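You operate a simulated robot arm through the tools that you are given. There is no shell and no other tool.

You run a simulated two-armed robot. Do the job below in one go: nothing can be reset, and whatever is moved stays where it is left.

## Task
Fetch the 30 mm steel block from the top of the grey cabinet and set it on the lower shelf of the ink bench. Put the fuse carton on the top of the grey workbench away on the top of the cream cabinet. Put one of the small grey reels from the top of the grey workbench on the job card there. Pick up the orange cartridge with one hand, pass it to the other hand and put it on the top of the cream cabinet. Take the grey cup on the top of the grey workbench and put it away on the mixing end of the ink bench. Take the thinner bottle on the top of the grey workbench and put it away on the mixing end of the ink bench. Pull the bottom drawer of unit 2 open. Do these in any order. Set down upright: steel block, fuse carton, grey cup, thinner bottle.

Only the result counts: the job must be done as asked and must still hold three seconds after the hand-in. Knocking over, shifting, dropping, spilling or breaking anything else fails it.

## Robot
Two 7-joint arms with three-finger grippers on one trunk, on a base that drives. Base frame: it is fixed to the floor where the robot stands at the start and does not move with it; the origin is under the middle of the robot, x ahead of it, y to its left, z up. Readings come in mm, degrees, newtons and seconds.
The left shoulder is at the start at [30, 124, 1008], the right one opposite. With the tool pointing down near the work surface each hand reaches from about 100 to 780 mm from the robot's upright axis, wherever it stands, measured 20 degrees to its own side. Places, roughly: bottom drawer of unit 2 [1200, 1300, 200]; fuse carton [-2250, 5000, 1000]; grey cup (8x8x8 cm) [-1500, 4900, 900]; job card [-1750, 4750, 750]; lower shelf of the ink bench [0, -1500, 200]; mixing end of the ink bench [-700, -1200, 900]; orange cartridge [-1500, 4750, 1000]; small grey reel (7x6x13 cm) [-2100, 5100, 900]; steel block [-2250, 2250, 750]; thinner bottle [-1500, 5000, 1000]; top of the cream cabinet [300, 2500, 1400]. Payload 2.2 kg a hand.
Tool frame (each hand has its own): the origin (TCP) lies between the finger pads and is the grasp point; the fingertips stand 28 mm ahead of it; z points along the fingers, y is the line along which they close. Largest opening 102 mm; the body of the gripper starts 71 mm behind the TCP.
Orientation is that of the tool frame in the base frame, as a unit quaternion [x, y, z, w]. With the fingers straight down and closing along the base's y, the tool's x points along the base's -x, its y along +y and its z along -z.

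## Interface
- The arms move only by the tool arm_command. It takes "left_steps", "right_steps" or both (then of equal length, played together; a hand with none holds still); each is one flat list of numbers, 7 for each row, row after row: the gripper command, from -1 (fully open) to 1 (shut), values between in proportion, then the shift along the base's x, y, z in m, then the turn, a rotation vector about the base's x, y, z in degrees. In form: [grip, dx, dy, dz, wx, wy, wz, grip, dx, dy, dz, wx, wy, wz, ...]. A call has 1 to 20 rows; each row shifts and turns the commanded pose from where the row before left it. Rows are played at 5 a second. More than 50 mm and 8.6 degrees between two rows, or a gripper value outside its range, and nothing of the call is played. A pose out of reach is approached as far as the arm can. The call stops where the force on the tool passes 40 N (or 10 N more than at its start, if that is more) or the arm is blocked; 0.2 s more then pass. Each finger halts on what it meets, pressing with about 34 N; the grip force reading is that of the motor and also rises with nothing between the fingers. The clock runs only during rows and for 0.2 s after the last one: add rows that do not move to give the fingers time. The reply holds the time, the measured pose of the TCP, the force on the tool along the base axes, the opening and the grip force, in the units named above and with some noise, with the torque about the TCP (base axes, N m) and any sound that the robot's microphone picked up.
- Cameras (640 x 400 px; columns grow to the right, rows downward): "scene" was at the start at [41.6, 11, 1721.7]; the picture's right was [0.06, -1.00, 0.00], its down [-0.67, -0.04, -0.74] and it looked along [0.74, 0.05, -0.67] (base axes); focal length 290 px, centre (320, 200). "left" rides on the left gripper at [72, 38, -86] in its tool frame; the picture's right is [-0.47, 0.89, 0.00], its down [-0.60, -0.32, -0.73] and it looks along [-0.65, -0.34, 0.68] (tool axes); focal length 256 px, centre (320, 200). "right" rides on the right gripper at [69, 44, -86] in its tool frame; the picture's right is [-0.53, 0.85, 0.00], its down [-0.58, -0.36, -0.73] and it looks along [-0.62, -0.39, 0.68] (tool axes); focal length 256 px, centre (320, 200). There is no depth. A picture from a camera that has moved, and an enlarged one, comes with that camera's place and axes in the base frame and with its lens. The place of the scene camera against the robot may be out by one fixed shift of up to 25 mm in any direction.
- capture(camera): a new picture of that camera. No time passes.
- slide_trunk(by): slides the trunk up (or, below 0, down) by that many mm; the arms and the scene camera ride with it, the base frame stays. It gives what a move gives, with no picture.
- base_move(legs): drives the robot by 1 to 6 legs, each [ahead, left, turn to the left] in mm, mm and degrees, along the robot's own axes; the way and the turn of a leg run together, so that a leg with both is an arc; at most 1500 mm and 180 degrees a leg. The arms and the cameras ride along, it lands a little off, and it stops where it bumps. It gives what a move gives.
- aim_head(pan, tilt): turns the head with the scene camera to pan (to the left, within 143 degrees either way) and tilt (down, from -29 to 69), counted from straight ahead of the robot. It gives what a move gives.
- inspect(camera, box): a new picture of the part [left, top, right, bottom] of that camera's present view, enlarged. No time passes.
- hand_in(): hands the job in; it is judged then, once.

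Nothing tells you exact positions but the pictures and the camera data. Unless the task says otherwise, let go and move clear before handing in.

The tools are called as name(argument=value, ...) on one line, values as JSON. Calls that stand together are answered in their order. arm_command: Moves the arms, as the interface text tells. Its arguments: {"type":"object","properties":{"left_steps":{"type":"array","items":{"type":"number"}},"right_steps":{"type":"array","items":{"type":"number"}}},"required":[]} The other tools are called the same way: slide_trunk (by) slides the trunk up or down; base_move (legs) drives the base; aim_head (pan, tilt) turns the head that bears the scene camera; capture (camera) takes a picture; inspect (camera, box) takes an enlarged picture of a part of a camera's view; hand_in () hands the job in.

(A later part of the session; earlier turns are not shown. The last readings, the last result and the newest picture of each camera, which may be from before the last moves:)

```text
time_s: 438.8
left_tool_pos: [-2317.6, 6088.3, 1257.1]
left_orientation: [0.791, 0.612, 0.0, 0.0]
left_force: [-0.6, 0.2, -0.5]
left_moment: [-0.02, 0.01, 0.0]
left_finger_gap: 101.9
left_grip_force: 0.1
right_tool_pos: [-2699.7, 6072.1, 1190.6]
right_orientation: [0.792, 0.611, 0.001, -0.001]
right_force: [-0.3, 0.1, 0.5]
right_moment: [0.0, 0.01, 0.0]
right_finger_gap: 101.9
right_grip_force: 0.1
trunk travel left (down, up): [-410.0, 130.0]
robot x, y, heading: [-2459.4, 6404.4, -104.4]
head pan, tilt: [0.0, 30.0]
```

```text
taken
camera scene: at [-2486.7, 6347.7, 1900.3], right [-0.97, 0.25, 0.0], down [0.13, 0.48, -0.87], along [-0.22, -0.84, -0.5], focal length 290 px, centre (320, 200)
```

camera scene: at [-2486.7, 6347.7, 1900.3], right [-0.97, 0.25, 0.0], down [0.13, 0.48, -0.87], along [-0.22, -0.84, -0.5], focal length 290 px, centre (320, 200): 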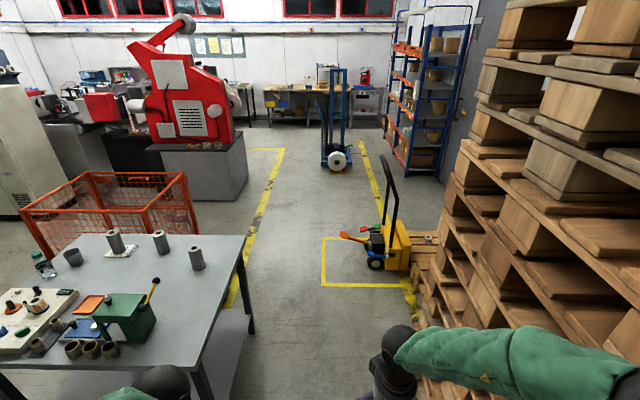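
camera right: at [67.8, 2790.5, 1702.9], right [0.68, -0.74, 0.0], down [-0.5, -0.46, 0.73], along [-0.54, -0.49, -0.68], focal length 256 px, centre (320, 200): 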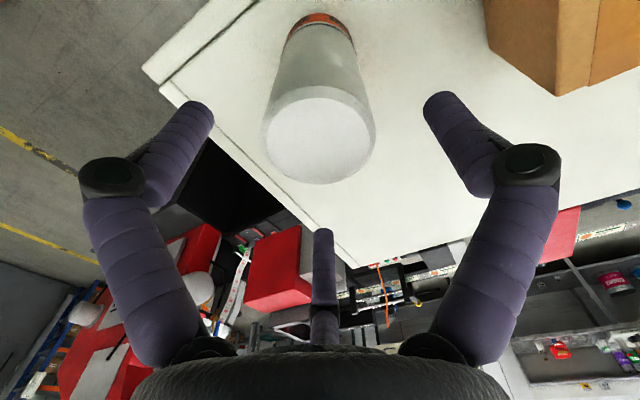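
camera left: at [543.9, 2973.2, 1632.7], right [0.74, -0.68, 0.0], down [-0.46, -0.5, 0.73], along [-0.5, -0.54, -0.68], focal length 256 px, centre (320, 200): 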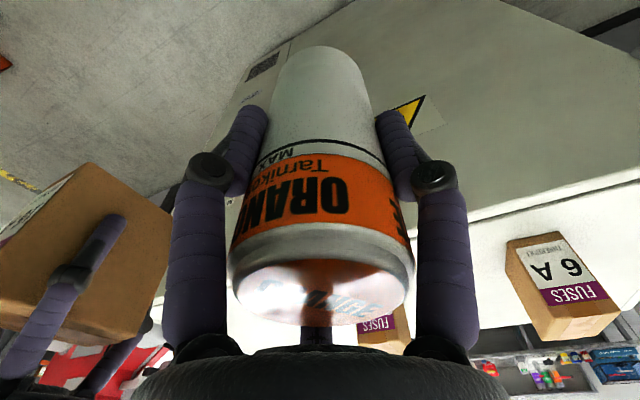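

base_move(legs=[[0, 1000, 0], [0, 980, 0], [0, 0, -93]])

base_move(legs=[[0, 900, 0]])

aim_head(pan=10, tilt=45)

capture(camera="scene")

```text
time_s: 452.4
left_tool_pos: [-898.0, 5805.9, 1256.8]
left_orientation: [0.988, -0.153, 0.001, 0.0]
left_force: [-0.3, -0.6, 0.9]
left_moment: [-0.04, -0.01, -0.02]
left_finger_gap: 102.1
left_grip_force: 0.0
right_tool_pos: [-893.0, 6187.9, 1191.2]
right_orientation: [0.988, -0.155, 0.001, 0.0]
right_force: [-0.4, -0.3, 0.4]
right_moment: [-0.01, -0.01, -0.01]
right_finger_gap: 102.1
right_grip_force: 0.2
trunk travel left (down, up): [-410.0, 130.0]
robot x, y, heading: [-575.9, 5929.1, 162.1]
head pan, tilt: [0.0, 30.0]
```

```text
time_s: 457.3
left_tool_pos: [-1164.2, 4914.7, 1256.2]
left_orientation: [0.99, -0.141, 0.0, 0.0]
left_force: [0.3, 0.2, -0.1]
left_moment: [-0.03, 0.0, -0.01]
left_finger_gap: 102.0
left_grip_force: 0.0
right_tool_pos: [-1170.6, 5298.1, 1191.8]
right_orientation: [0.99, -0.144, 0.001, 0.0]
right_force: [0.8, -0.1, -0.3]
right_moment: [0.0, -0.01, -0.02]
right_finger_gap: 101.8
right_grip_force: 0.2
trunk travel left (down, up): [-410.0, 130.0]
robot x, y, heading: [-843.4, 5045.7, 163.7]
head pan, tilt: [0.0, 30.0]
```

```text
time_s: 458.0
left_tool_pos: [-1164.8, 4915.8, 1257.1]
left_orientation: [0.99, -0.142, 0.001, 0.0]
left_force: [0.4, -0.3, 0.4]
left_moment: [0.0, 0.0, 0.01]
left_finger_gap: 102.0
left_grip_force: 0.1
right_tool_pos: [-1170.5, 5298.1, 1190.5]
right_orientation: [0.99, -0.144, 0.0, 0.0]
right_force: [-0.6, 0.5, -0.1]
right_moment: [-0.02, 0.0, -0.01]
right_finger_gap: 102.0
right_grip_force: 0.0
trunk travel left (down, up): [-410.0, 130.0]
robot x, y, heading: [-847.4, 5046.8, 163.8]
head pan, tilt: [10.0, 45.0]
```

```text
taken
camera scene: at [-912.1, 5054.6, 1877.7], right [0.11, 0.99, 0.0], down [0.7, -0.08, -0.71], along [-0.7, 0.08, -0.71], focal length 290 px, centre (320, 200)
```

scene: 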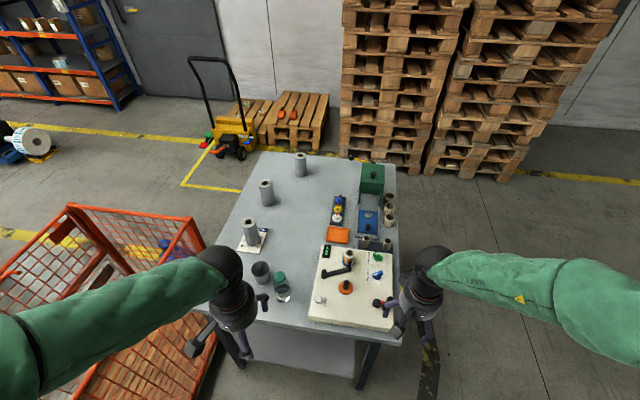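

The bench's east end is in view again: cup and bottle are left-centre. I slide left and a little closer so the bottle suits the right hand and the cup the left.

base_move(legs=[[60, 270, 0]])

capture(camera="scene")

inspect(camera="scene", box=[240, 180, 420, 310])

capture(camera="left")

capture(camera="right")

```text
time_s: 460.0
left_tool_pos: [-1296.3, 4672.2, 1256.2]
left_orientation: [0.99, -0.139, 0.001, -0.001]
left_force: [-0.7, 0.3, -0.5]
left_moment: [0.04, -0.04, 0.01]
left_finger_gap: 102.0
left_grip_force: 0.1
right_tool_pos: [-1304.3, 5055.0, 1191.6]
right_orientation: [0.99, -0.141, 0.0, 0.0]
right_force: [-0.1, 0.0, -0.3]
right_moment: [0.05, 0.02, 0.0]
right_finger_gap: 101.9
right_grip_force: 0.0
trunk travel left (down, up): [-410.0, 130.0]
robot x, y, heading: [-979.3, 4807.1, 164.0]
head pan, tilt: [10.0, 45.0]
```

```text
taken
camera scene: at [-1045.8, 4811.7, 1877.6], right [0.11, 0.99, 0.0], down [0.7, -0.07, -0.71], along [-0.7, 0.07, -0.71], focal length 290 px, centre (320, 200)
```

scene: 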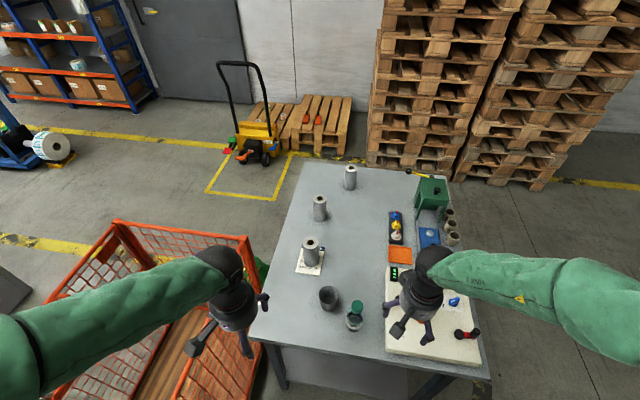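

```text
3.08 times, centred on (330, 245) of scene
camera zoom: at [-1045.8, 4811.7, 1877.6], right [0.11, 0.99, 0.0], down [0.7, -0.07, -0.71], along [-0.7, 0.07, -0.71], focal length 892 px, centre (289, 62)
```

zoom: 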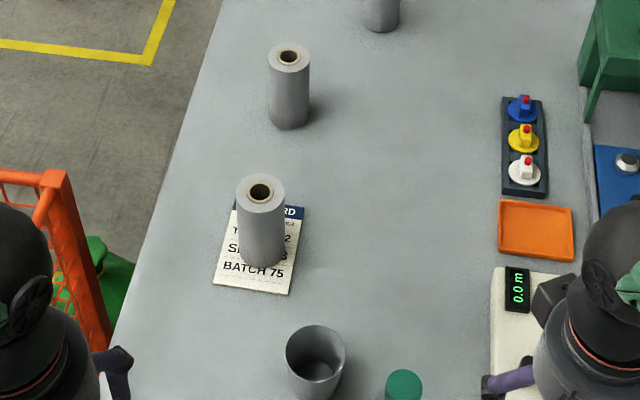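

```text
taken
camera left: at [-1236.6, 4614.4, 1343.8], right [-0.69, -0.72, 0.0], down [-0.49, 0.47, 0.73], along [-0.53, 0.51, -0.68], focal length 256 px, centre (320, 200)
```

left: 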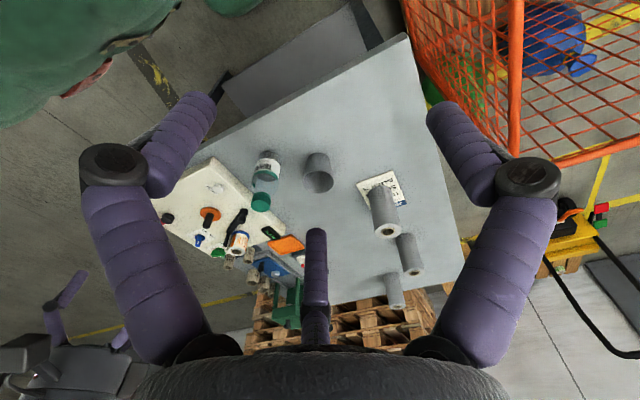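

```text
taken
camera right: at [-1250.2, 4993.4, 1278.2], right [-0.75, -0.66, 0.0], down [-0.45, 0.51, 0.73], along [-0.48, 0.55, -0.68], focal length 256 px, centre (320, 200)
```

right: 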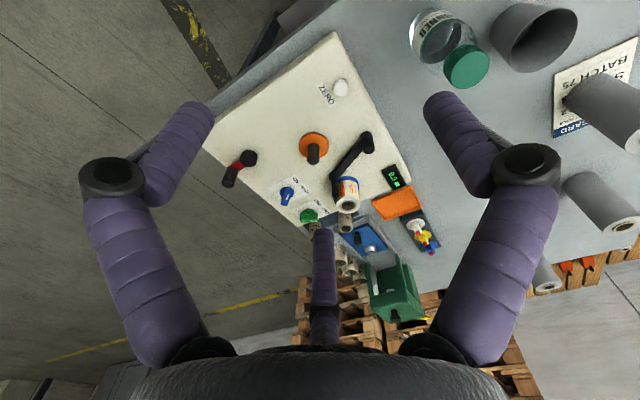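

Triangulated: bottle cap at [-1431, 4968, 993], cup rim centre at [-1516, 4881, 926]. First the right hand over the bottle.

arm_command(right_steps=[-1, -0.0253, -0.0174, -0.014, 0, 0, 0, -1, -0.0253, -0.0174, -0.014, 0, 0, 0, -1, -0.0253, -0.0174, -0.014, 0, 0, 0, -1, -0.0253, -0.0174, -0.014, 0, 0, 0, -1, -0.0253, -0.0174, -0.014, 0, 0, 0])

capture(camera="right")

```text
time_s: 461.2
left_tool_pos: [-1297.8, 4671.2, 1256.9]
left_orientation: [0.99, -0.14, 0.001, -0.001]
left_force: [0.8, -0.1, 0.0]
left_moment: [0.01, -0.01, -0.01]
left_finger_gap: 101.9
left_grip_force: 0.0
right_tool_pos: [-1430.2, 4967.5, 1123.8]
right_orientation: [0.99, -0.142, 0.001, -0.001]
right_force: [0.4, 0.3, 0.7]
right_moment: [0.02, 0.01, 0.02]
right_finger_gap: 102.0
right_grip_force: 0.2
trunk travel left (down, up): [-410.0, 130.0]
robot x, y, heading: [-981.0, 4806.4, 163.8]
head pan, tilt: [10.0, 45.0]
```

```text
taken
camera right: at [-1375.0, 4905.9, 1210.4], right [-0.75, -0.66, 0.0], down [-0.45, 0.51, 0.73], along [-0.48, 0.55, -0.68], focal length 256 px, centre (320, 200)
```

right: 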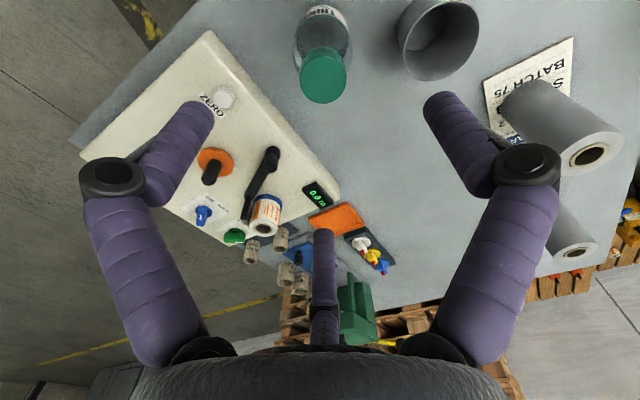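

The cap is on axis, its top at z≈1000. Descending around the bottle to z≈938.

arm_command(right_steps=[-0.9, -0.0005, -0.0004, -0.037, 0, 0, 0, -0.9, -0.0005, -0.0004, -0.037, 0, 0, 0, -0.9, -0.0005, -0.0004, -0.037, 0, 0, 0, -0.9, -0.0005, -0.0004, -0.037, 0, 0, 0, -0.9, 0, 0, -0.037, 0, 0, 0])

capture(camera="right")

```text
time_s: 462.4
left_tool_pos: [-1297.8, 4671.2, 1257.7]
left_orientation: [0.99, -0.14, 0.0, 0.0]
left_force: [-0.1, 0.1, 0.3]
left_moment: [0.0, -0.01, -0.02]
left_finger_gap: 102.2
left_grip_force: 0.0
right_tool_pos: [-1436.0, 4964.5, 936.7]
right_orientation: [0.99, -0.142, 0.0, 0.0]
right_force: [-0.2, 0.4, -0.4]
right_moment: [-0.02, 0.0, 0.0]
right_finger_gap: 96.9
right_grip_force: 0.0
trunk travel left (down, up): [-410.0, 130.0]
robot x, y, heading: [-980.6, 4805.0, 163.8]
head pan, tilt: [10.0, 45.0]
```

```text
taken
camera right: at [-1380.7, 4903.1, 1023.6], right [-0.75, -0.66, 0.0], down [-0.45, 0.51, 0.73], along [-0.48, 0.55, -0.68], focal length 256 px, centre (320, 200)
```

right: 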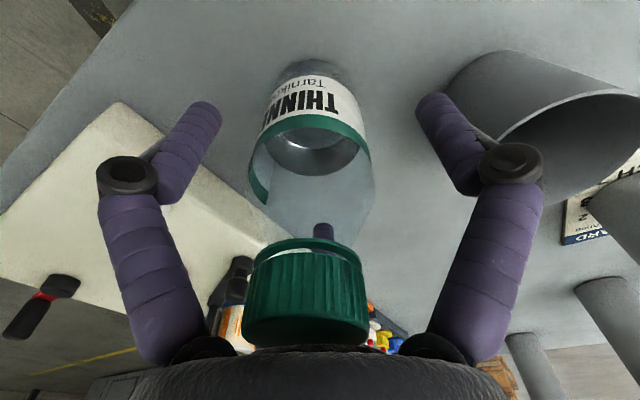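

Small centring correction, then close on the bottle and lift slightly.

arm_command(right_steps=[-0.9, 0.0036, 0.0032, 0, 0, 0, 0, -0.6, 0, 0, 0, 0, 0, 0, -0.3, 0, 0, 0, 0, 0, 0, 0, 0, 0, 0, 0, 0, 0, 0.4, 0, 0, 0, 0, 0, 0, 1, 0, 0, 0, 0, 0, 0, 1, 0, 0, 0, 0, 0, 0, 1, 0, 0, 0.01, 0, 0, 0, 1, 0, 0, 0.02, 0, 0, 0])

capture(camera="right")

```text
time_s: 464.4
left_tool_pos: [-1295.7, 4670.9, 1256.9]
left_orientation: [0.99, -0.139, 0.001, 0.001]
left_force: [0.6, -0.7, -0.1]
left_moment: [0.02, 0.02, 0.0]
left_finger_gap: 102.0
left_grip_force: 0.1
right_tool_pos: [-1431.0, 4969.0, 966.5]
right_orientation: [0.99, -0.142, 0.001, 0.0]
right_force: [-0.7, -0.1, -1.9]
right_moment: [0.02, 0.04, -0.01]
right_finger_gap: 55.3
right_grip_force: 33.4
trunk travel left (down, up): [-410.0, 130.0]
robot x, y, heading: [-982.9, 4808.1, 163.6]
head pan, tilt: [10.0, 45.0]
```

```text
taken
camera right: at [-1375.4, 4906.8, 1052.3], right [-0.75, -0.66, 0.0], down [-0.45, 0.51, 0.73], along [-0.48, 0.55, -0.68], focal length 256 px, centre (320, 200)
```

right: 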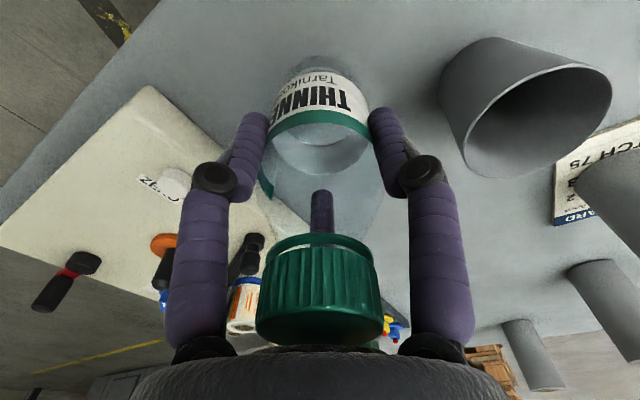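

Bottle is held (55 mm) and lifted. I raise it and move it right, out of the way, then bring the left hand over the cup.

arm_command(right_steps=[1, 0, 0, 0.04, 0, 0, 0, 1, 0, 0, 0.04, 0, 0, 0, 1, 0, 0, 0.04, 0, 0, 0, 1, 0, 0, 0.04, 0, 0, 0, 1, 0.025, 0.022, 0.04, 0, 0, 0, 1, 0.025, 0.022, 0, 0, 0, 0, 1, 0.025, 0.022, 0, 0, 0, 0, 1, 0.025, 0.022, 0, 0, 0, 0], left_steps=[-1, 0, 0, 0, 0, 0, 0, -1, 0, 0, 0, 0, 0, 0, -1, -0.0368, 0.03, -0.017, 0, 0, 0, -1, -0.0368, 0.03, -0.017, 0, 0, 0, -1, -0.0368, 0.03, -0.017, 0, 0, 0, -1, -0.0368, 0.03, -0.017, 0, 0, 0, -1, -0.0368, 0.03, -0.017, 0, 0, 0, -1, -0.0368, 0.03, -0.017, 0, 0, 0])

capture(camera="left")

capture(camera="scene")

```text
refused: row 3 steps farther than a row can; nothing moved
```

```text
taken
camera left: at [-1236.1, 4614.7, 1344.0], right [-0.69, -0.72, 0.0], down [-0.49, 0.47, 0.73], along [-0.53, 0.51, -0.68], focal length 256 px, centre (320, 200)
```

left: 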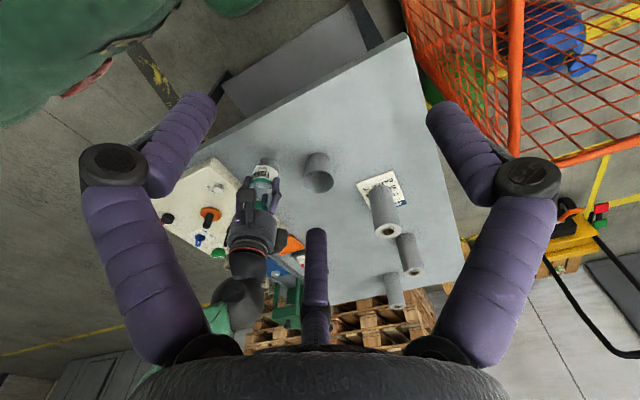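

```text
taken
camera scene: at [-1045.2, 4812.1, 1877.6], right [0.11, 0.99, 0.0], down [0.7, -0.07, -0.71], along [-0.7, 0.07, -0.71], focal length 290 px, centre (320, 200)
```

scene: 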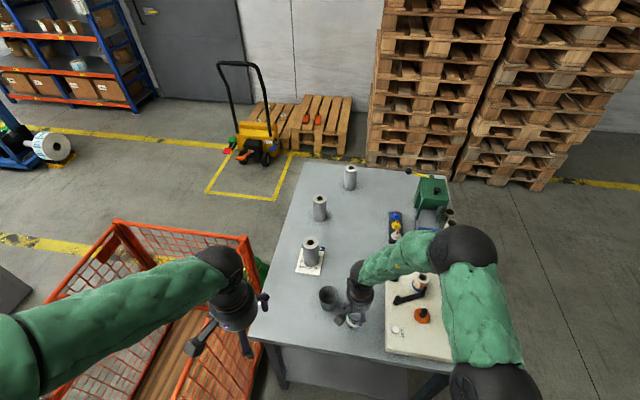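

The step was slightly too long; I repeat with shorter rows.

arm_command(right_steps=[1, 0, 0, 0.04, 0, 0, 0, 1, 0, 0, 0.04, 0, 0, 0, 1, 0, 0, 0.04, 0, 0, 0, 1, 0, 0, 0.04, 0, 0, 0, 1, 0.02, 0.02, 0.03, 0, 0, 0, 1, 0.025, 0.022, 0, 0, 0, 0, 1, 0.025, 0.022, 0, 0, 0, 0, 1, 0.025, 0.022, 0, 0, 0, 0, 1, 0, 0, 0, 0, 0, 0, 1, 0, 0, 0, 0, 0, 0], left_steps=[-1, 0, 0, 0, 0, 0, 0, -1, 0, 0, 0, 0, 0, 0, -1, -0.0276, 0.0263, -0.0125, 0, 0, 0, -1, -0.0276, 0.0263, -0.0125, 0, 0, 0, -1, -0.0276, 0.0263, -0.0125, 0, 0, 0, -1, -0.0276, 0.0263, -0.0125, 0, 0, 0, -1, -0.0276, 0.0263, -0.0125, 0, 0, 0, -1, -0.0276, 0.0263, -0.0125, 0, 0, 0, -1, -0.0276, 0.0263, -0.0125, 0, 0, 0, -1, -0.0276, 0.0263, -0.0125, 0, 0, 0])

capture(camera="left")

capture(camera="right")

```text
time_s: 466.6
left_tool_pos: [-1520.2, 4883.4, 1156.1]
left_orientation: [0.99, -0.14, 0.001, 0.0]
left_force: [-1.5, 0.4, -0.6]
left_moment: [-0.02, -0.03, 0.02]
left_finger_gap: 101.9
left_grip_force: 0.1
right_tool_pos: [-1338.0, 5054.6, 1154.2]
right_orientation: [0.99, -0.14, 0.002, 0.001]
right_force: [-0.2, 0.7, -1.7]
right_moment: [-0.06, -0.01, -0.02]
right_finger_gap: 55.0
right_grip_force: 33.8
trunk travel left (down, up): [-410.0, 130.0]
robot x, y, heading: [-979.8, 4803.6, 164.0]
head pan, tilt: [10.0, 45.0]
```

```text
taken
camera left: at [-1459.7, 4825.8, 1243.1], right [-0.69, -0.72, 0.0], down [-0.49, 0.47, 0.73], along [-0.53, 0.51, -0.68], focal length 256 px, centre (320, 200)
```

left: 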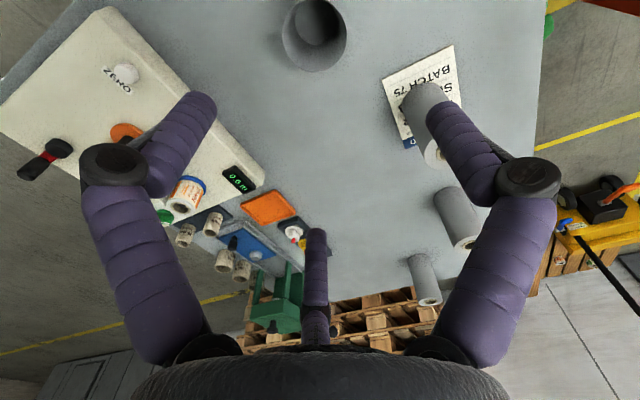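

```text
taken
camera right: at [-1283.0, 4993.8, 1241.6], right [-0.75, -0.66, 0.0], down [-0.45, 0.51, 0.73], along [-0.48, 0.55, -0.68], focal length 256 px, centre (320, 200)
```

right: 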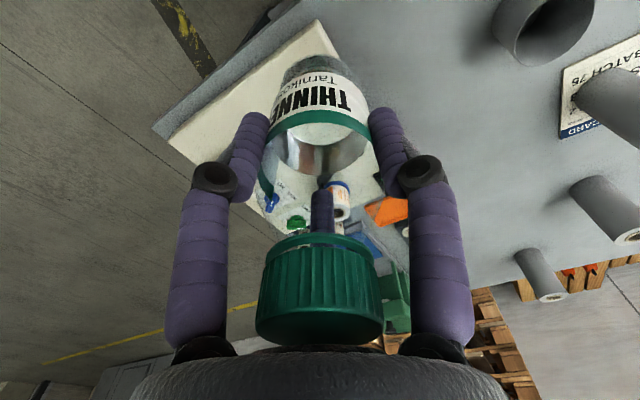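

The cup's rim centre is at [-1516, 4888, 928]. I centre and descend the left hand around it.

arm_command(left_steps=[-1, 0.001, 0.001, -0.0354, 0, 0, 0, -1, 0.001, 0.001, -0.0354, 0, 0, 0, -1, 0.001, 0.001, -0.0354, 0, 0, 0, -1, 0.0014, 0.0016, -0.0354, 0, 0, 0, -1, 0, 0, -0.0354, 0, 0, 0, -1, 0, 0, -0.0354, 0, 0, 0])

capture(camera="left")

```text
time_s: 468.0
left_tool_pos: [-1515.3, 4888.0, 942.5]
left_orientation: [0.99, -0.139, 0.0, -0.002]
left_force: [-0.6, 0.1, -0.3]
left_moment: [0.0, -0.04, -0.05]
left_finger_gap: 101.8
left_grip_force: 0.1
right_tool_pos: [-1336.7, 5054.1, 1153.9]
right_orientation: [0.99, -0.141, 0.002, 0.0]
right_force: [-0.2, 0.8, -1.1]
right_moment: [-0.01, -0.01, 0.06]
right_finger_gap: 55.1
right_grip_force: 33.6
trunk travel left (down, up): [-410.0, 130.0]
robot x, y, heading: [-987.0, 4806.2, 163.9]
head pan, tilt: [10.0, 45.0]
```

```text
taken
camera left: at [-1454.0, 4832.0, 1028.9], right [-0.69, -0.72, 0.0], down [-0.49, 0.47, 0.73], along [-0.53, 0.51, -0.68], focal length 256 px, centre (320, 200)
```

left: 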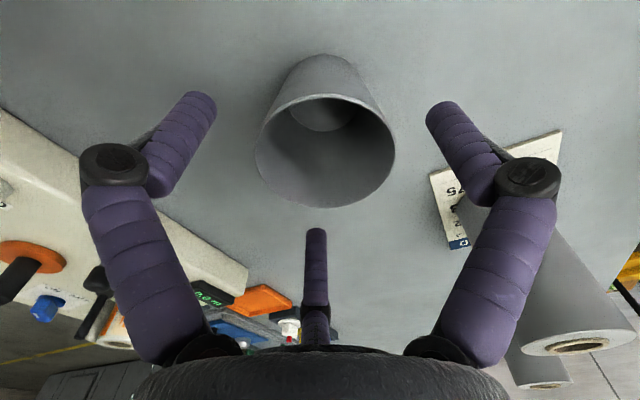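

arm_command(left_steps=[-1, -0.0018, -0.0019, -0.018, 0, 0, 0, -1, 0, 0, -0.018, 0, 0, 0, -0.6, 0, 0, 0, 0, 0, 0, -0.4, 0, 0, 0, 0, 0, 0, 0, 0, 0, 0, 0, 0, 0, 0.6, 0, 0, 0, 0, 0, 0, 1, 0, 0, 0, 0, 0, 0, 1, 0, 0, 0, 0, 0, 0])

capture(camera="left")

```text
time_s: 469.8
left_tool_pos: [-1514.9, 4886.4, 909.0]
left_orientation: [0.99, -0.139, 0.0, 0.0]
left_force: [-1.2, 0.4, 1.9]
left_moment: [0.08, 0.01, 0.0]
left_finger_gap: 67.6
left_grip_force: 33.7
right_tool_pos: [-1335.8, 5053.1, 1155.0]
right_orientation: [0.99, -0.142, 0.002, 0.0]
right_force: [0.1, 0.9, -1.5]
right_moment: [-0.01, 0.04, 0.02]
right_finger_gap: 54.7
right_grip_force: 34.2
trunk travel left (down, up): [-410.0, 130.0]
robot x, y, heading: [-977.9, 4807.8, 163.9]
head pan, tilt: [10.0, 45.0]
```

```text
taken
camera left: at [-1454.5, 4830.2, 995.3], right [-0.69, -0.72, 0.0], down [-0.49, 0.47, 0.73], along [-0.53, 0.51, -0.68], focal length 256 px, centre (320, 200)
```

left: 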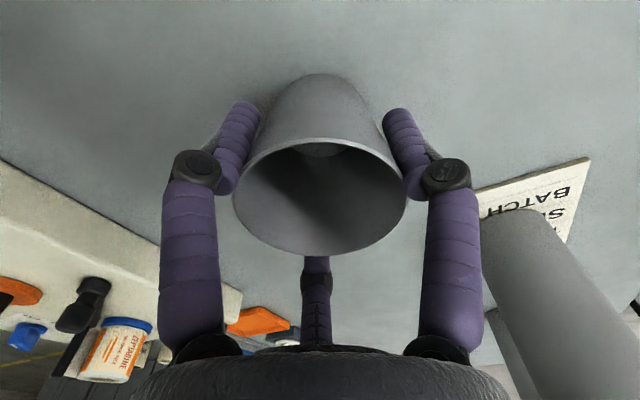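

The cup is gripped (67.6 mm). I lift slowly and check.

arm_command(left_steps=[1, 0, 0, 0.01, 0, 0, 0, 1, 0, 0, 0.015, 0, 0, 0, 1, 0, 0, 0.02, 0, 0, 0, 1, 0, 0, 0, 0, 0, 0])

capture(camera="left")

```text
time_s: 470.8
left_tool_pos: [-1514.4, 4885.8, 953.9]
left_orientation: [0.99, -0.14, 0.001, 0.0]
left_force: [0.5, -0.6, 0.2]
left_moment: [-0.01, 0.0, 0.01]
left_finger_gap: 67.4
left_grip_force: 34.2
right_tool_pos: [-1337.0, 5053.5, 1155.2]
right_orientation: [0.99, -0.141, 0.0, 0.0]
right_force: [-0.6, 0.3, -1.5]
right_moment: [0.0, 0.0, 0.06]
right_finger_gap: 55.0
right_grip_force: 34.0
trunk travel left (down, up): [-410.0, 130.0]
robot x, y, heading: [-979.2, 4807.1, 163.5]
head pan, tilt: [10.0, 45.0]
```

```text
taken
camera left: at [-1454.5, 4829.7, 1040.9], right [-0.69, -0.72, 0.0], down [-0.49, 0.47, 0.73], along [-0.53, 0.51, -0.68], focal length 256 px, centre (320, 200)
```

left: 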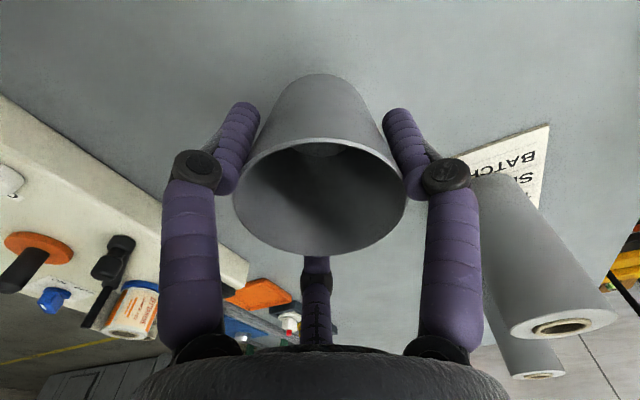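

Both the bottle and the cup are in hand. I lift and tuck them in, then drive back around to the west aisle.

arm_command(left_steps=[1, 0, 0, 0.04, 0, 0, 0, 1, 0, 0, 0.04, 0, 0, 0, 1, 0, 0, 0.04, 0, 0, 0, 1, 0, 0, 0.04, 0, 0, 0, 1, 0, 0, 0.04, 0, 0, 0, 1, 0.0295, -0.028, 0, 0, 0, 0, 1, 0.0295, -0.028, 0, 0, 0, 0, 1, 0.0295, -0.028, 0, 0, 0, 0, 1, 0.0295, -0.028, 0, 0, 0, 0])

capture(camera="scene")

base_move(legs=[[0, -1150, 0], [0, 0, 91.5]])

```text
time_s: 472.8
left_tool_pos: [-1396.3, 4771.8, 1155.2]
left_orientation: [0.99, -0.14, 0.0, -0.001]
left_force: [-0.2, -0.2, 0.4]
left_moment: [0.06, 0.04, 0.01]
left_finger_gap: 67.4
left_grip_force: 34.0
right_tool_pos: [-1335.1, 5054.8, 1156.1]
right_orientation: [0.99, -0.141, 0.0, -0.002]
right_force: [0.7, -0.6, -1.6]
right_moment: [0.01, 0.04, 0.03]
right_finger_gap: 54.8
right_grip_force: 34.3
trunk travel left (down, up): [-410.0, 130.0]
robot x, y, heading: [-983.8, 4803.3, 164.0]
head pan, tilt: [10.0, 45.0]
```

```text
taken
camera scene: at [-1043.5, 4811.0, 1877.7], right [0.11, 0.99, 0.0], down [0.7, -0.07, -0.71], along [-0.7, 0.08, -0.71], focal length 290 px, centre (320, 200)
```

scene: 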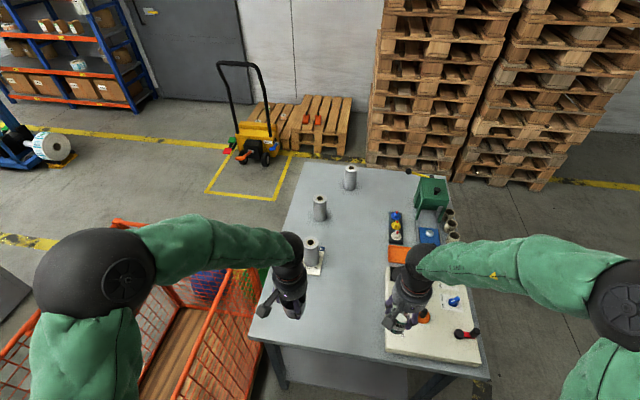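

```text
time_s: 482.4
left_tool_pos: [-634.1, 5485.2, 1155.1]
left_orientation: [0.799, 0.601, 0.0, 0.0]
left_force: [0.4, 0.4, -0.5]
left_moment: [-0.01, 0.02, -0.01]
left_finger_gap: 67.6
left_grip_force: 34.2
right_tool_pos: [-915.0, 5546.6, 1155.3]
right_orientation: [0.8, 0.6, 0.001, -0.001]
right_force: [-0.5, 0.8, -1.8]
right_moment: [0.04, 0.0, -0.03]
right_finger_gap: 55.1
right_grip_force: 34.3
trunk travel left (down, up): [-410.0, 130.0]
robot x, y, heading: [-666.1, 5902.4, -106.0]
head pan, tilt: [10.0, 45.0]
```

base_move(legs=[[0, -920, 0], [0, -910, 1]])

aim_head(pan=0, tilt=35)

capture(camera="scene")

```text
time_s: 491.8
left_tool_pos: [-2411.0, 5974.9, 1155.1]
left_orientation: [0.785, 0.62, 0.001, 0.0]
left_force: [-0.6, 0.3, -0.3]
left_moment: [0.0, -0.01, 0.03]
left_finger_gap: 67.2
left_grip_force: 34.3
right_tool_pos: [-2695.7, 6024.1, 1155.4]
right_orientation: [0.786, 0.618, 0.001, -0.001]
right_force: [0.0, 0.7, -1.7]
right_moment: [0.0, -0.01, -0.02]
right_finger_gap: 54.9
right_grip_force: 33.9
trunk travel left (down, up): [-410.0, 130.0]
robot x, y, heading: [-2465.2, 6392.7, -103.7]
head pan, tilt: [10.0, 45.0]
```

```text
time_s: 492.5
left_tool_pos: [-2411.3, 5975.1, 1154.9]
left_orientation: [0.785, 0.619, 0.0, 0.0]
left_force: [0.5, 0.1, 0.0]
left_moment: [0.0, 0.03, 0.01]
left_finger_gap: 67.1
left_grip_force: 33.7
right_tool_pos: [-2693.8, 6023.9, 1155.1]
right_orientation: [0.786, 0.618, 0.001, -0.001]
right_force: [0.7, 0.4, -1.5]
right_moment: [0.0, 0.02, -0.01]
right_finger_gap: 54.7
right_grip_force: 33.5
trunk travel left (down, up): [-410.0, 130.0]
robot x, y, heading: [-2463.2, 6389.3, -103.6]
head pan, tilt: [0.0, 35.0]
```

```text
taken
camera scene: at [-2489.2, 6338.9, 1892.4], right [-0.97, 0.23, 0.0], down [0.13, 0.56, -0.82], along [-0.19, -0.8, -0.57], focal length 290 px, centre (320, 200)
```

scene: 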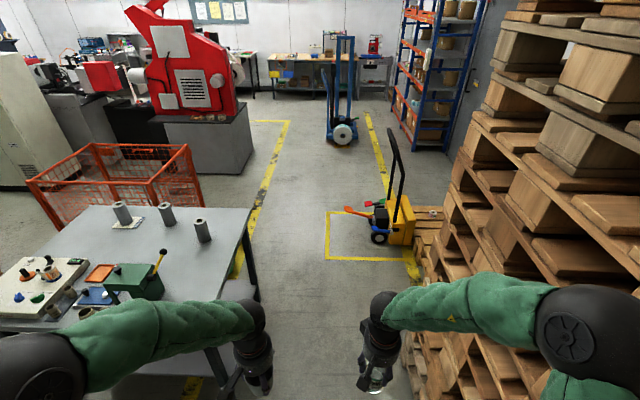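

base_move(legs=[[1300, 0, 0], [850, 220, 0], [600, 0, 0]])

capture(camera="scene")

```text
time_s: 506.2
left_tool_pos: [-2729.8, 3261.1, 1154.6]
left_orientation: [0.763, 0.647, 0.0, 0.0]
left_force: [-0.4, -0.1, -1.3]
left_moment: [0.01, 0.0, 0.0]
left_finger_gap: 66.7
left_grip_force: 33.9
right_tool_pos: [-3016.5, 3290.2, 1155.6]
right_orientation: [0.764, 0.645, 0.0, 0.0]
right_force: [-0.9, 0.0, -1.3]
right_moment: [0.01, -0.03, 0.0]
right_finger_gap: 55.0
right_grip_force: 34.2
trunk travel left (down, up): [-410.0, 130.0]
robot x, y, heading: [-2810.5, 3671.9, -99.4]
head pan, tilt: [0.0, 35.0]
```

```text
taken
camera scene: at [-2832.8, 3619.2, 1892.4], right [-0.99, 0.16, 0.0], down [0.09, 0.57, -0.82], along [-0.13, -0.81, -0.57], focal length 290 px, centre (320, 200)
```

scene: 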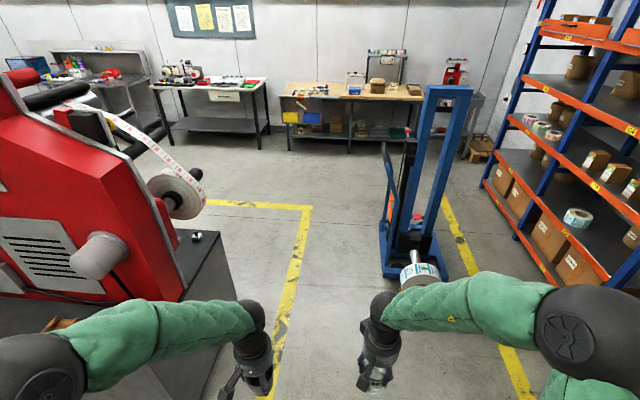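

base_move(legs=[[0, 0, 9.4], [770, -250, 0], [600, 0, 0]])

capture(camera="scene")

```text
time_s: 514.2
left_tool_pos: [-2928.5, 1910.2, 1154.4]
left_orientation: [0.712, 0.702, 0.0, -0.001]
left_force: [0.2, -0.6, 0.0]
left_moment: [-0.02, 0.01, 0.01]
left_finger_gap: 66.9
left_grip_force: 34.6
right_tool_pos: [-3215.5, 1896.6, 1155.2]
right_orientation: [0.714, 0.7, 0.0, -0.001]
right_force: [0.2, -1.8, -1.5]
right_moment: [0.01, -0.03, 0.04]
right_finger_gap: 54.8
right_grip_force: 33.8
trunk travel left (down, up): [-410.0, 130.0]
robot x, y, heading: [-3070.6, 2305.8, -90.9]
head pan, tilt: [0.0, 35.0]
```

```text
taken
camera scene: at [-3082.8, 2250.6, 1892.4], right [-1.0, 0.02, 0.0], down [0.01, 0.57, -0.82], along [-0.01, -0.82, -0.57], focal length 290 px, centre (320, 200)
```

scene: 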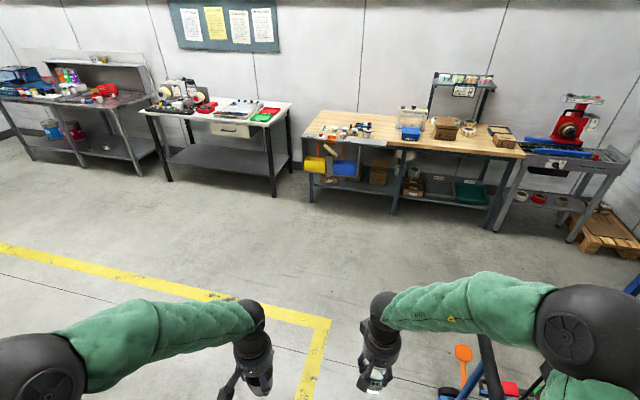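

base_move(legs=[[1350, 0, 0], [0, 0, -14], [0, 1300, 0], [0, 1200, 0]])

aim_head(pan=0, tilt=45)

capture(camera="scene")

```text
time_s: 533.5
left_tool_pos: [-616.4, -42.7, 1154.3]
left_orientation: [0.785, 0.62, 0.001, -0.001]
left_force: [0.7, 0.2, -0.7]
left_moment: [0.01, -0.03, 0.02]
left_finger_gap: 66.7
left_grip_force: 34.6
right_tool_pos: [-898.4, 5.4, 1155.4]
right_orientation: [0.784, 0.621, 0.0, -0.001]
right_force: [0.0, -0.1, -1.2]
right_moment: [0.01, 0.0, -0.04]
right_finger_gap: 54.5
right_grip_force: 34.4
trunk travel left (down, up): [-410.0, 130.0]
robot x, y, heading: [-670.3, 373.3, -103.2]
head pan, tilt: [0.0, 35.0]
```

```text
time_s: 534.2
left_tool_pos: [-616.7, -42.9, 1155.0]
left_orientation: [0.784, 0.62, 0.001, 0.0]
left_force: [-0.4, 0.0, -0.8]
left_moment: [0.01, -0.01, 0.02]
left_finger_gap: 66.5
left_grip_force: 34.1
right_tool_pos: [-900.1, 5.9, 1154.6]
right_orientation: [0.785, 0.619, 0.001, 0.0]
right_force: [0.4, -0.4, -0.8]
right_moment: [0.01, -0.01, 0.0]
right_finger_gap: 54.3
right_grip_force: 33.9
trunk travel left (down, up): [-410.0, 130.0]
robot x, y, heading: [-671.3, 372.6, -103.0]
head pan, tilt: [0.0, 45.0]
```

```text
taken
camera scene: at [-693.6, 326.9, 1877.7], right [-0.97, 0.23, 0.0], down [0.16, 0.69, -0.71], along [-0.16, -0.69, -0.71], focal length 290 px, centre (320, 200)
```

scene: 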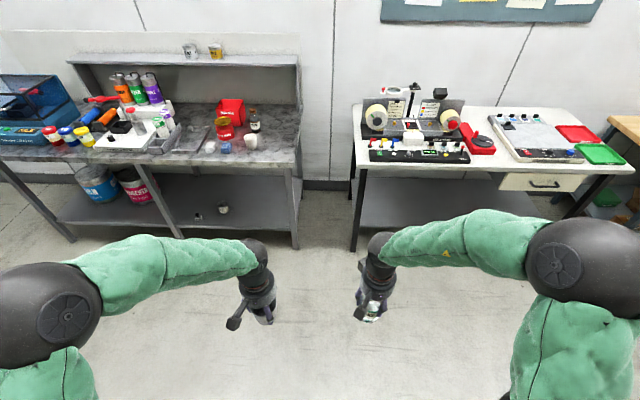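

I'm back in front of the ink bench area; the mixing end is ahead-left. Let me zoom in on it to choose free spots.

inspect(camera="scene", box=[160, 80, 340, 190])

```text
3.56 times, centred on (250, 135) of scene
camera zoom: at [-693.6, 326.9, 1877.7], right [-0.97, 0.23, 0.0], down [0.16, 0.69, -0.71], along [-0.16, -0.69, -0.71], focal length 1030 px, centre (569, 431)
```

zoom: 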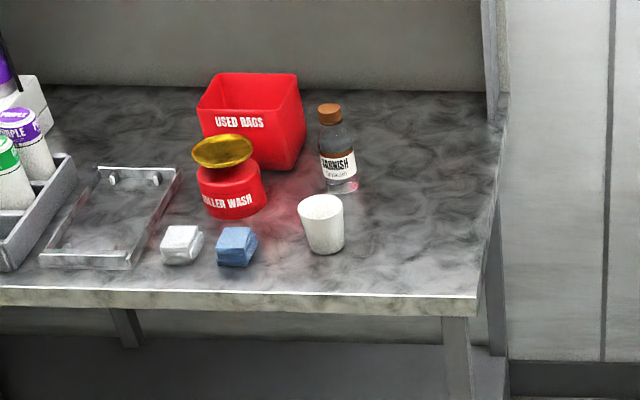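

Free space lies right of the white cup and varnish bottle: bottle to about [-800, -1200], grey cup to about [-745, -1075]. I drive in front of it.

base_move(legs=[[0, 405, -1], [850, 0, 0]])

capture(camera="scene")

capture(camera="right")

```text
time_s: 541.0
left_tool_pos: [-458.7, -1000.8, 1155.7]
left_orientation: [0.789, 0.615, 0.0, -0.001]
left_force: [0.1, -0.6, -0.4]
left_moment: [0.0, 0.01, 0.03]
left_finger_gap: 66.5
left_grip_force: 34.4
right_tool_pos: [-739.2, -948.4, 1155.0]
right_orientation: [0.79, 0.613, 0.002, -0.001]
right_force: [-0.2, -0.2, -1.6]
right_moment: [-0.01, 0.04, -0.02]
right_finger_gap: 54.9
right_grip_force: 33.9
trunk travel left (down, up): [-410.0, 130.0]
robot x, y, heading: [-503.5, -584.7, -104.2]
head pan, tilt: [0.0, 45.0]
```

```text
taken
camera scene: at [-530.2, -630.0, 1877.6], right [-0.97, 0.24, 0.0], down [0.17, 0.69, -0.71], along [-0.17, -0.69, -0.71], focal length 290 px, centre (320, 200)
```

scene: 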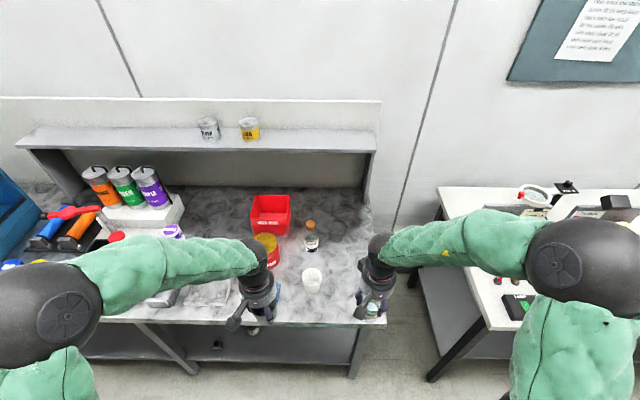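

```text
taken
camera right: at [-681.1, -892.8, 1242.0], right [0.69, -0.73, 0.0], down [-0.5, -0.47, 0.73], along [-0.53, -0.5, -0.68], focal length 256 px, centre (320, 200)
```

right: 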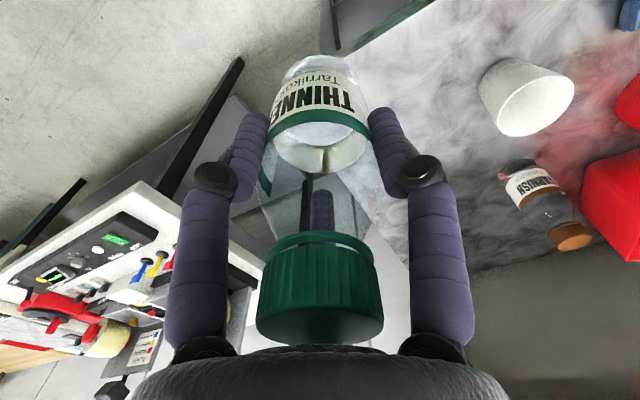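

inspect(camera="right", box=[220, 0, 480, 200])

inspect(camera="scene", box=[220, 180, 440, 330])

```text
2.00 times, centred on (350, 100) of right
camera zoom: at [-681.1, -892.8, 1242.0], right [0.69, -0.73, 0.0], down [-0.5, -0.47, 0.73], along [-0.53, -0.5, -0.68], focal length 512 px, centre (260, 400)
```

zoom: 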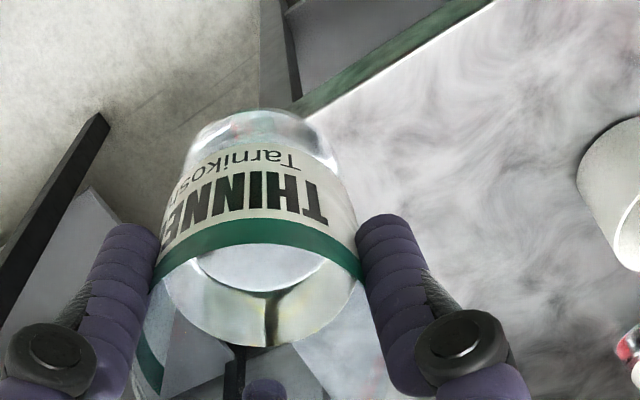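

```text
2.67 times, centred on (330, 255) of scene
camera zoom: at [-530.2, -630.0, 1877.6], right [-0.97, 0.24, 0.0], down [0.17, 0.69, -0.71], along [-0.17, -0.69, -0.71], focal length 773 px, centre (293, 53)
```

zoom: 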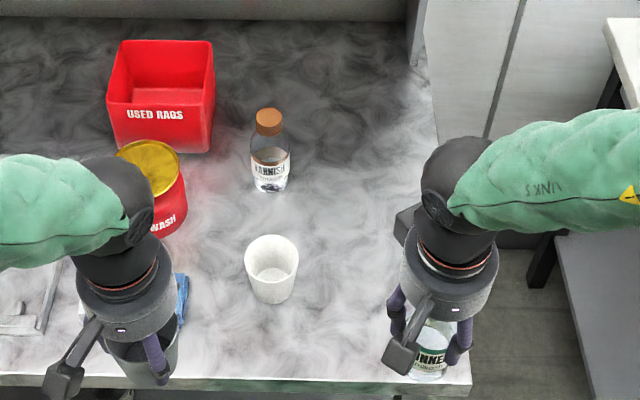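

Target spot confirmed free. I move the bottle over it at the current height, then lower part-way.

arm_command(right_steps=[1, -0.0087, -0.036, 0, 0, 0, 0, 1, -0.0087, -0.036, 0, 0, 0, 0, 1, -0.0087, -0.036, 0, 0, 0, 0, 1, -0.0087, -0.036, 0, 0, 0, 0, 1, -0.0087, -0.036, 0, 0, 0, 0, 1, -0.0087, -0.036, 0, 0, 0, 0, 1, -0.0087, -0.036, 0, 0, 0, 0, 1, 0, 0, -0.04, 0, 0, 0, 1, 0, 0, -0.04, 0, 0, 0, 1, 0, 0, -0.04, 0, 0, 0])

capture(camera="right")

inspect(camera="scene", box=[220, 180, 440, 330])

```text
time_s: 543.2
left_tool_pos: [-458.7, -1002.0, 1154.7]
left_orientation: [0.788, 0.616, 0.0, -0.001]
left_force: [-1.6, 0.0, -0.7]
left_moment: [0.04, 0.04, 0.02]
left_finger_gap: 66.2
left_grip_force: 34.3
right_tool_pos: [-801.2, -1201.7, 1036.6]
right_orientation: [0.79, 0.613, 0.0, -0.001]
right_force: [0.0, 0.1, -0.7]
right_moment: [0.04, 0.0, -0.01]
right_finger_gap: 54.8
right_grip_force: 33.9
trunk travel left (down, up): [-410.0, 130.0]
robot x, y, heading: [-505.3, -584.5, -104.1]
head pan, tilt: [0.0, 45.0]
```

```text
taken
camera right: at [-741.9, -1145.7, 1122.4], right [0.69, -0.73, 0.0], down [-0.5, -0.47, 0.73], along [-0.53, -0.5, -0.68], focal length 256 px, centre (320, 200)
```

right: 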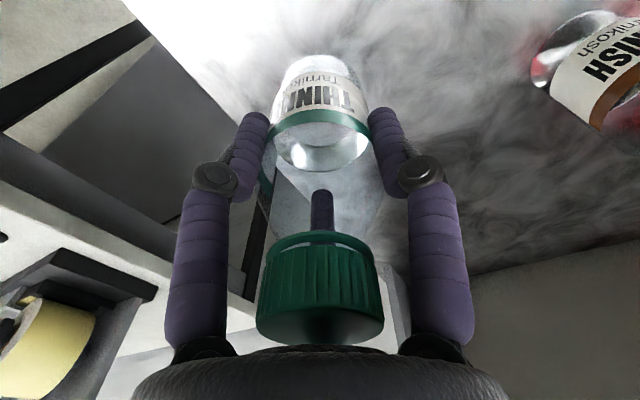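

```text
2.67 times, centred on (330, 255) of scene
camera zoom: at [-530.6, -631.0, 1877.6], right [-0.97, 0.24, 0.0], down [0.17, 0.69, -0.71], along [-0.17, -0.69, -0.71], focal length 773 px, centre (293, 53)
```

zoom: 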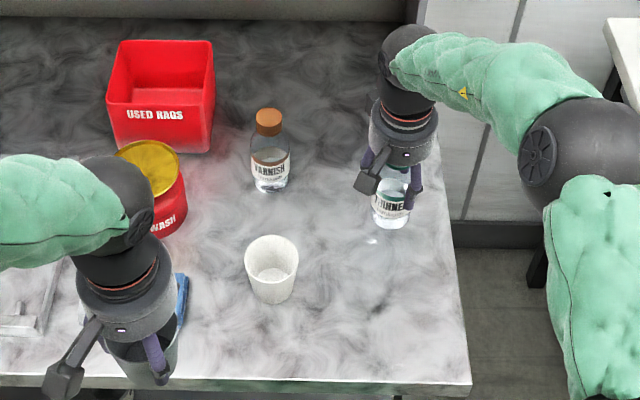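

The bottle is ~115 mm inside the right edge and clear of everything. Lowering further.

arm_command(right_steps=[1, 0, 0, -0.02, 0, 0, 0, 1, 0, 0, -0.02, 0, 0, 0, 1, 0, 0, -0.01, 0, 0, 0])

arm_command(right_steps=[1, 0, 0, -0.006, 0, 0, 0])

arm_command(right_steps=[1, 0, 0, -0.005, 0, 0, 0])

arm_command(right_steps=[1, 0, 0, -0.005, 0, 0, 0])

```text
time_s: 544.0
left_tool_pos: [-458.8, -1000.2, 1154.5]
left_orientation: [0.789, 0.615, 0.001, -0.002]
left_force: [-0.7, 0.6, -0.2]
left_moment: [0.03, -0.01, 0.0]
left_finger_gap: 66.3
left_grip_force: 34.4
right_tool_pos: [-802.5, -1201.7, 988.4]
right_orientation: [0.789, 0.614, -0.001, 0.0]
right_force: [0.4, 0.6, 5.5]
right_moment: [0.21, -0.15, 0.03]
right_finger_gap: 54.7
right_grip_force: 34.1
trunk travel left (down, up): [-410.0, 130.0]
robot x, y, heading: [-505.9, -582.0, -104.0]
head pan, tilt: [0.0, 45.0]
```

```text
time_s: 544.4
left_tool_pos: [-456.1, -996.7, 1156.0]
left_orientation: [0.789, 0.615, -0.001, 0.0]
left_force: [0.2, 0.5, -0.1]
left_moment: [-0.03, 0.06, 0.0]
left_finger_gap: 66.4
left_grip_force: 33.2
right_tool_pos: [-802.7, -1201.7, 987.8]
right_orientation: [0.789, 0.614, -0.005, 0.001]
right_force: [1.3, 6.0, 33.0]
right_moment: [0.19, -0.08, 0.02]
right_finger_gap: 55.3
right_grip_force: 34.8
trunk travel left (down, up): [-410.0, 130.0]
robot x, y, heading: [-505.9, -584.7, -104.3]
head pan, tilt: [0.0, 45.0]
```

```text
time_s: 544.8
left_tool_pos: [-458.0, -997.9, 1155.3]
left_orientation: [0.789, 0.615, -0.001, -0.002]
left_force: [0.2, -0.2, -0.5]
left_moment: [0.04, -0.01, 0.01]
left_finger_gap: 66.2
left_grip_force: 34.0
right_tool_pos: [-802.2, -1202.9, 978.7]
right_orientation: [0.79, 0.613, -0.003, 0.001]
right_force: [0.2, -1.8, 33.4]
right_moment: [-0.11, -0.13, 0.0]
right_finger_gap: 55.3
right_grip_force: 34.8
trunk travel left (down, up): [-410.0, 130.0]
robot x, y, heading: [-502.5, -588.5, -104.3]
head pan, tilt: [0.0, 45.0]
```

```text
time_s: 545.1
left_tool_pos: [-457.0, -1000.2, 1155.1]
left_orientation: [0.788, 0.615, 0.001, 0.0]
left_force: [0.8, -0.1, 0.0]
left_moment: [0.06, -0.03, -0.01]
left_finger_gap: 66.2
left_grip_force: 33.5
right_tool_pos: [-804.5, -1205.5, 978.2]
right_orientation: [0.79, 0.613, -0.004, 0.002]
right_force: [2.9, 5.9, 16.9]
right_moment: [0.64, -0.23, -0.03]
right_finger_gap: 54.9
right_grip_force: 34.0
trunk travel left (down, up): [-410.0, 130.0]
robot x, y, heading: [-506.4, -584.1, -104.1]
head pan, tilt: [0.0, 45.0]
stopped in row 1 (right hand): the force on the tool passed its limit at 46 N (the readings are from after the stop); the commanded pose is now the measured one
```

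The bottle has touched down (bench top ≈ 900). I relieve slightly, open, and lift straight up.

arm_command(right_steps=[1, 0, 0, 0.002, 0, 0, 0])

arm_command(right_steps=[0.3, 0, 0, 0, 0, 0, 0, 0, 0, 0, 0, 0, 0, 0, -0.4, 0, 0, 0, 0, 0, 0, -0.8, 0, 0, 0, 0, 0, 0, -0.8, 0, 0, 0, 0, 0, 0])

capture(camera="right")

inspect(camera="scene", box=[220, 180, 440, 330])

```text
time_s: 545.5
left_tool_pos: [-458.3, -1000.3, 1155.4]
left_orientation: [0.789, 0.614, 0.0, -0.001]
left_force: [-0.1, -0.5, 0.7]
left_moment: [-0.01, -0.01, 0.0]
left_finger_gap: 66.4
left_grip_force: 34.4
right_tool_pos: [-804.4, -1204.8, 979.2]
right_orientation: [0.79, 0.613, -0.004, 0.001]
right_force: [-1.1, -2.7, 6.6]
right_moment: [-0.1, 0.11, -0.01]
right_finger_gap: 55.0
right_grip_force: 34.8
trunk travel left (down, up): [-410.0, 130.0]
robot x, y, heading: [-507.3, -586.1, -103.9]
head pan, tilt: [0.0, 45.0]
```

```text
time_s: 546.7
left_tool_pos: [-457.9, -999.3, 1154.3]
left_orientation: [0.788, 0.615, 0.0, -0.001]
left_force: [-0.3, 0.4, -1.2]
left_moment: [0.0, 0.02, 0.0]
left_finger_gap: 66.3
left_grip_force: 34.4
right_tool_pos: [-803.2, -1205.2, 979.3]
right_orientation: [0.79, 0.613, -0.004, 0.002]
right_force: [-0.8, -0.7, 11.7]
right_moment: [0.04, -0.01, 0.01]
right_finger_gap: 92.0
right_grip_force: 0.1
trunk travel left (down, up): [-410.0, 130.0]
robot x, y, heading: [-505.4, -587.0, -104.0]
head pan, tilt: [0.0, 45.0]
```

```text
taken
camera right: at [-742.8, -1147.7, 1064.6], right [0.69, -0.73, 0.0], down [-0.49, -0.46, 0.74], along [-0.53, -0.51, -0.68], focal length 256 px, centre (320, 200)
```

right: 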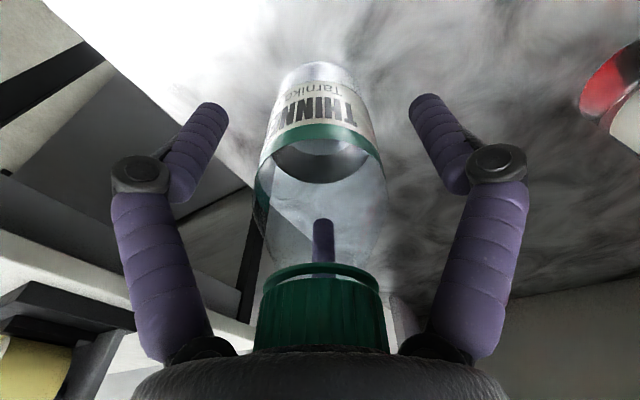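

```text
2.67 times, centred on (330, 255) of scene
camera zoom: at [-529.5, -628.7, 1877.7], right [-0.97, 0.24, 0.0], down [0.17, 0.69, -0.71], along [-0.17, -0.69, -0.71], focal length 773 px, centre (293, 53)
```

zoom: 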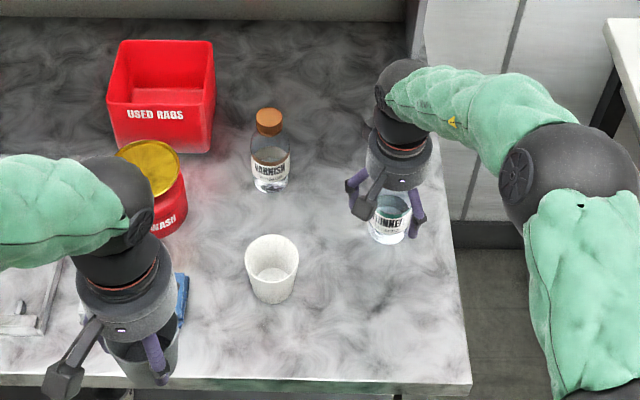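

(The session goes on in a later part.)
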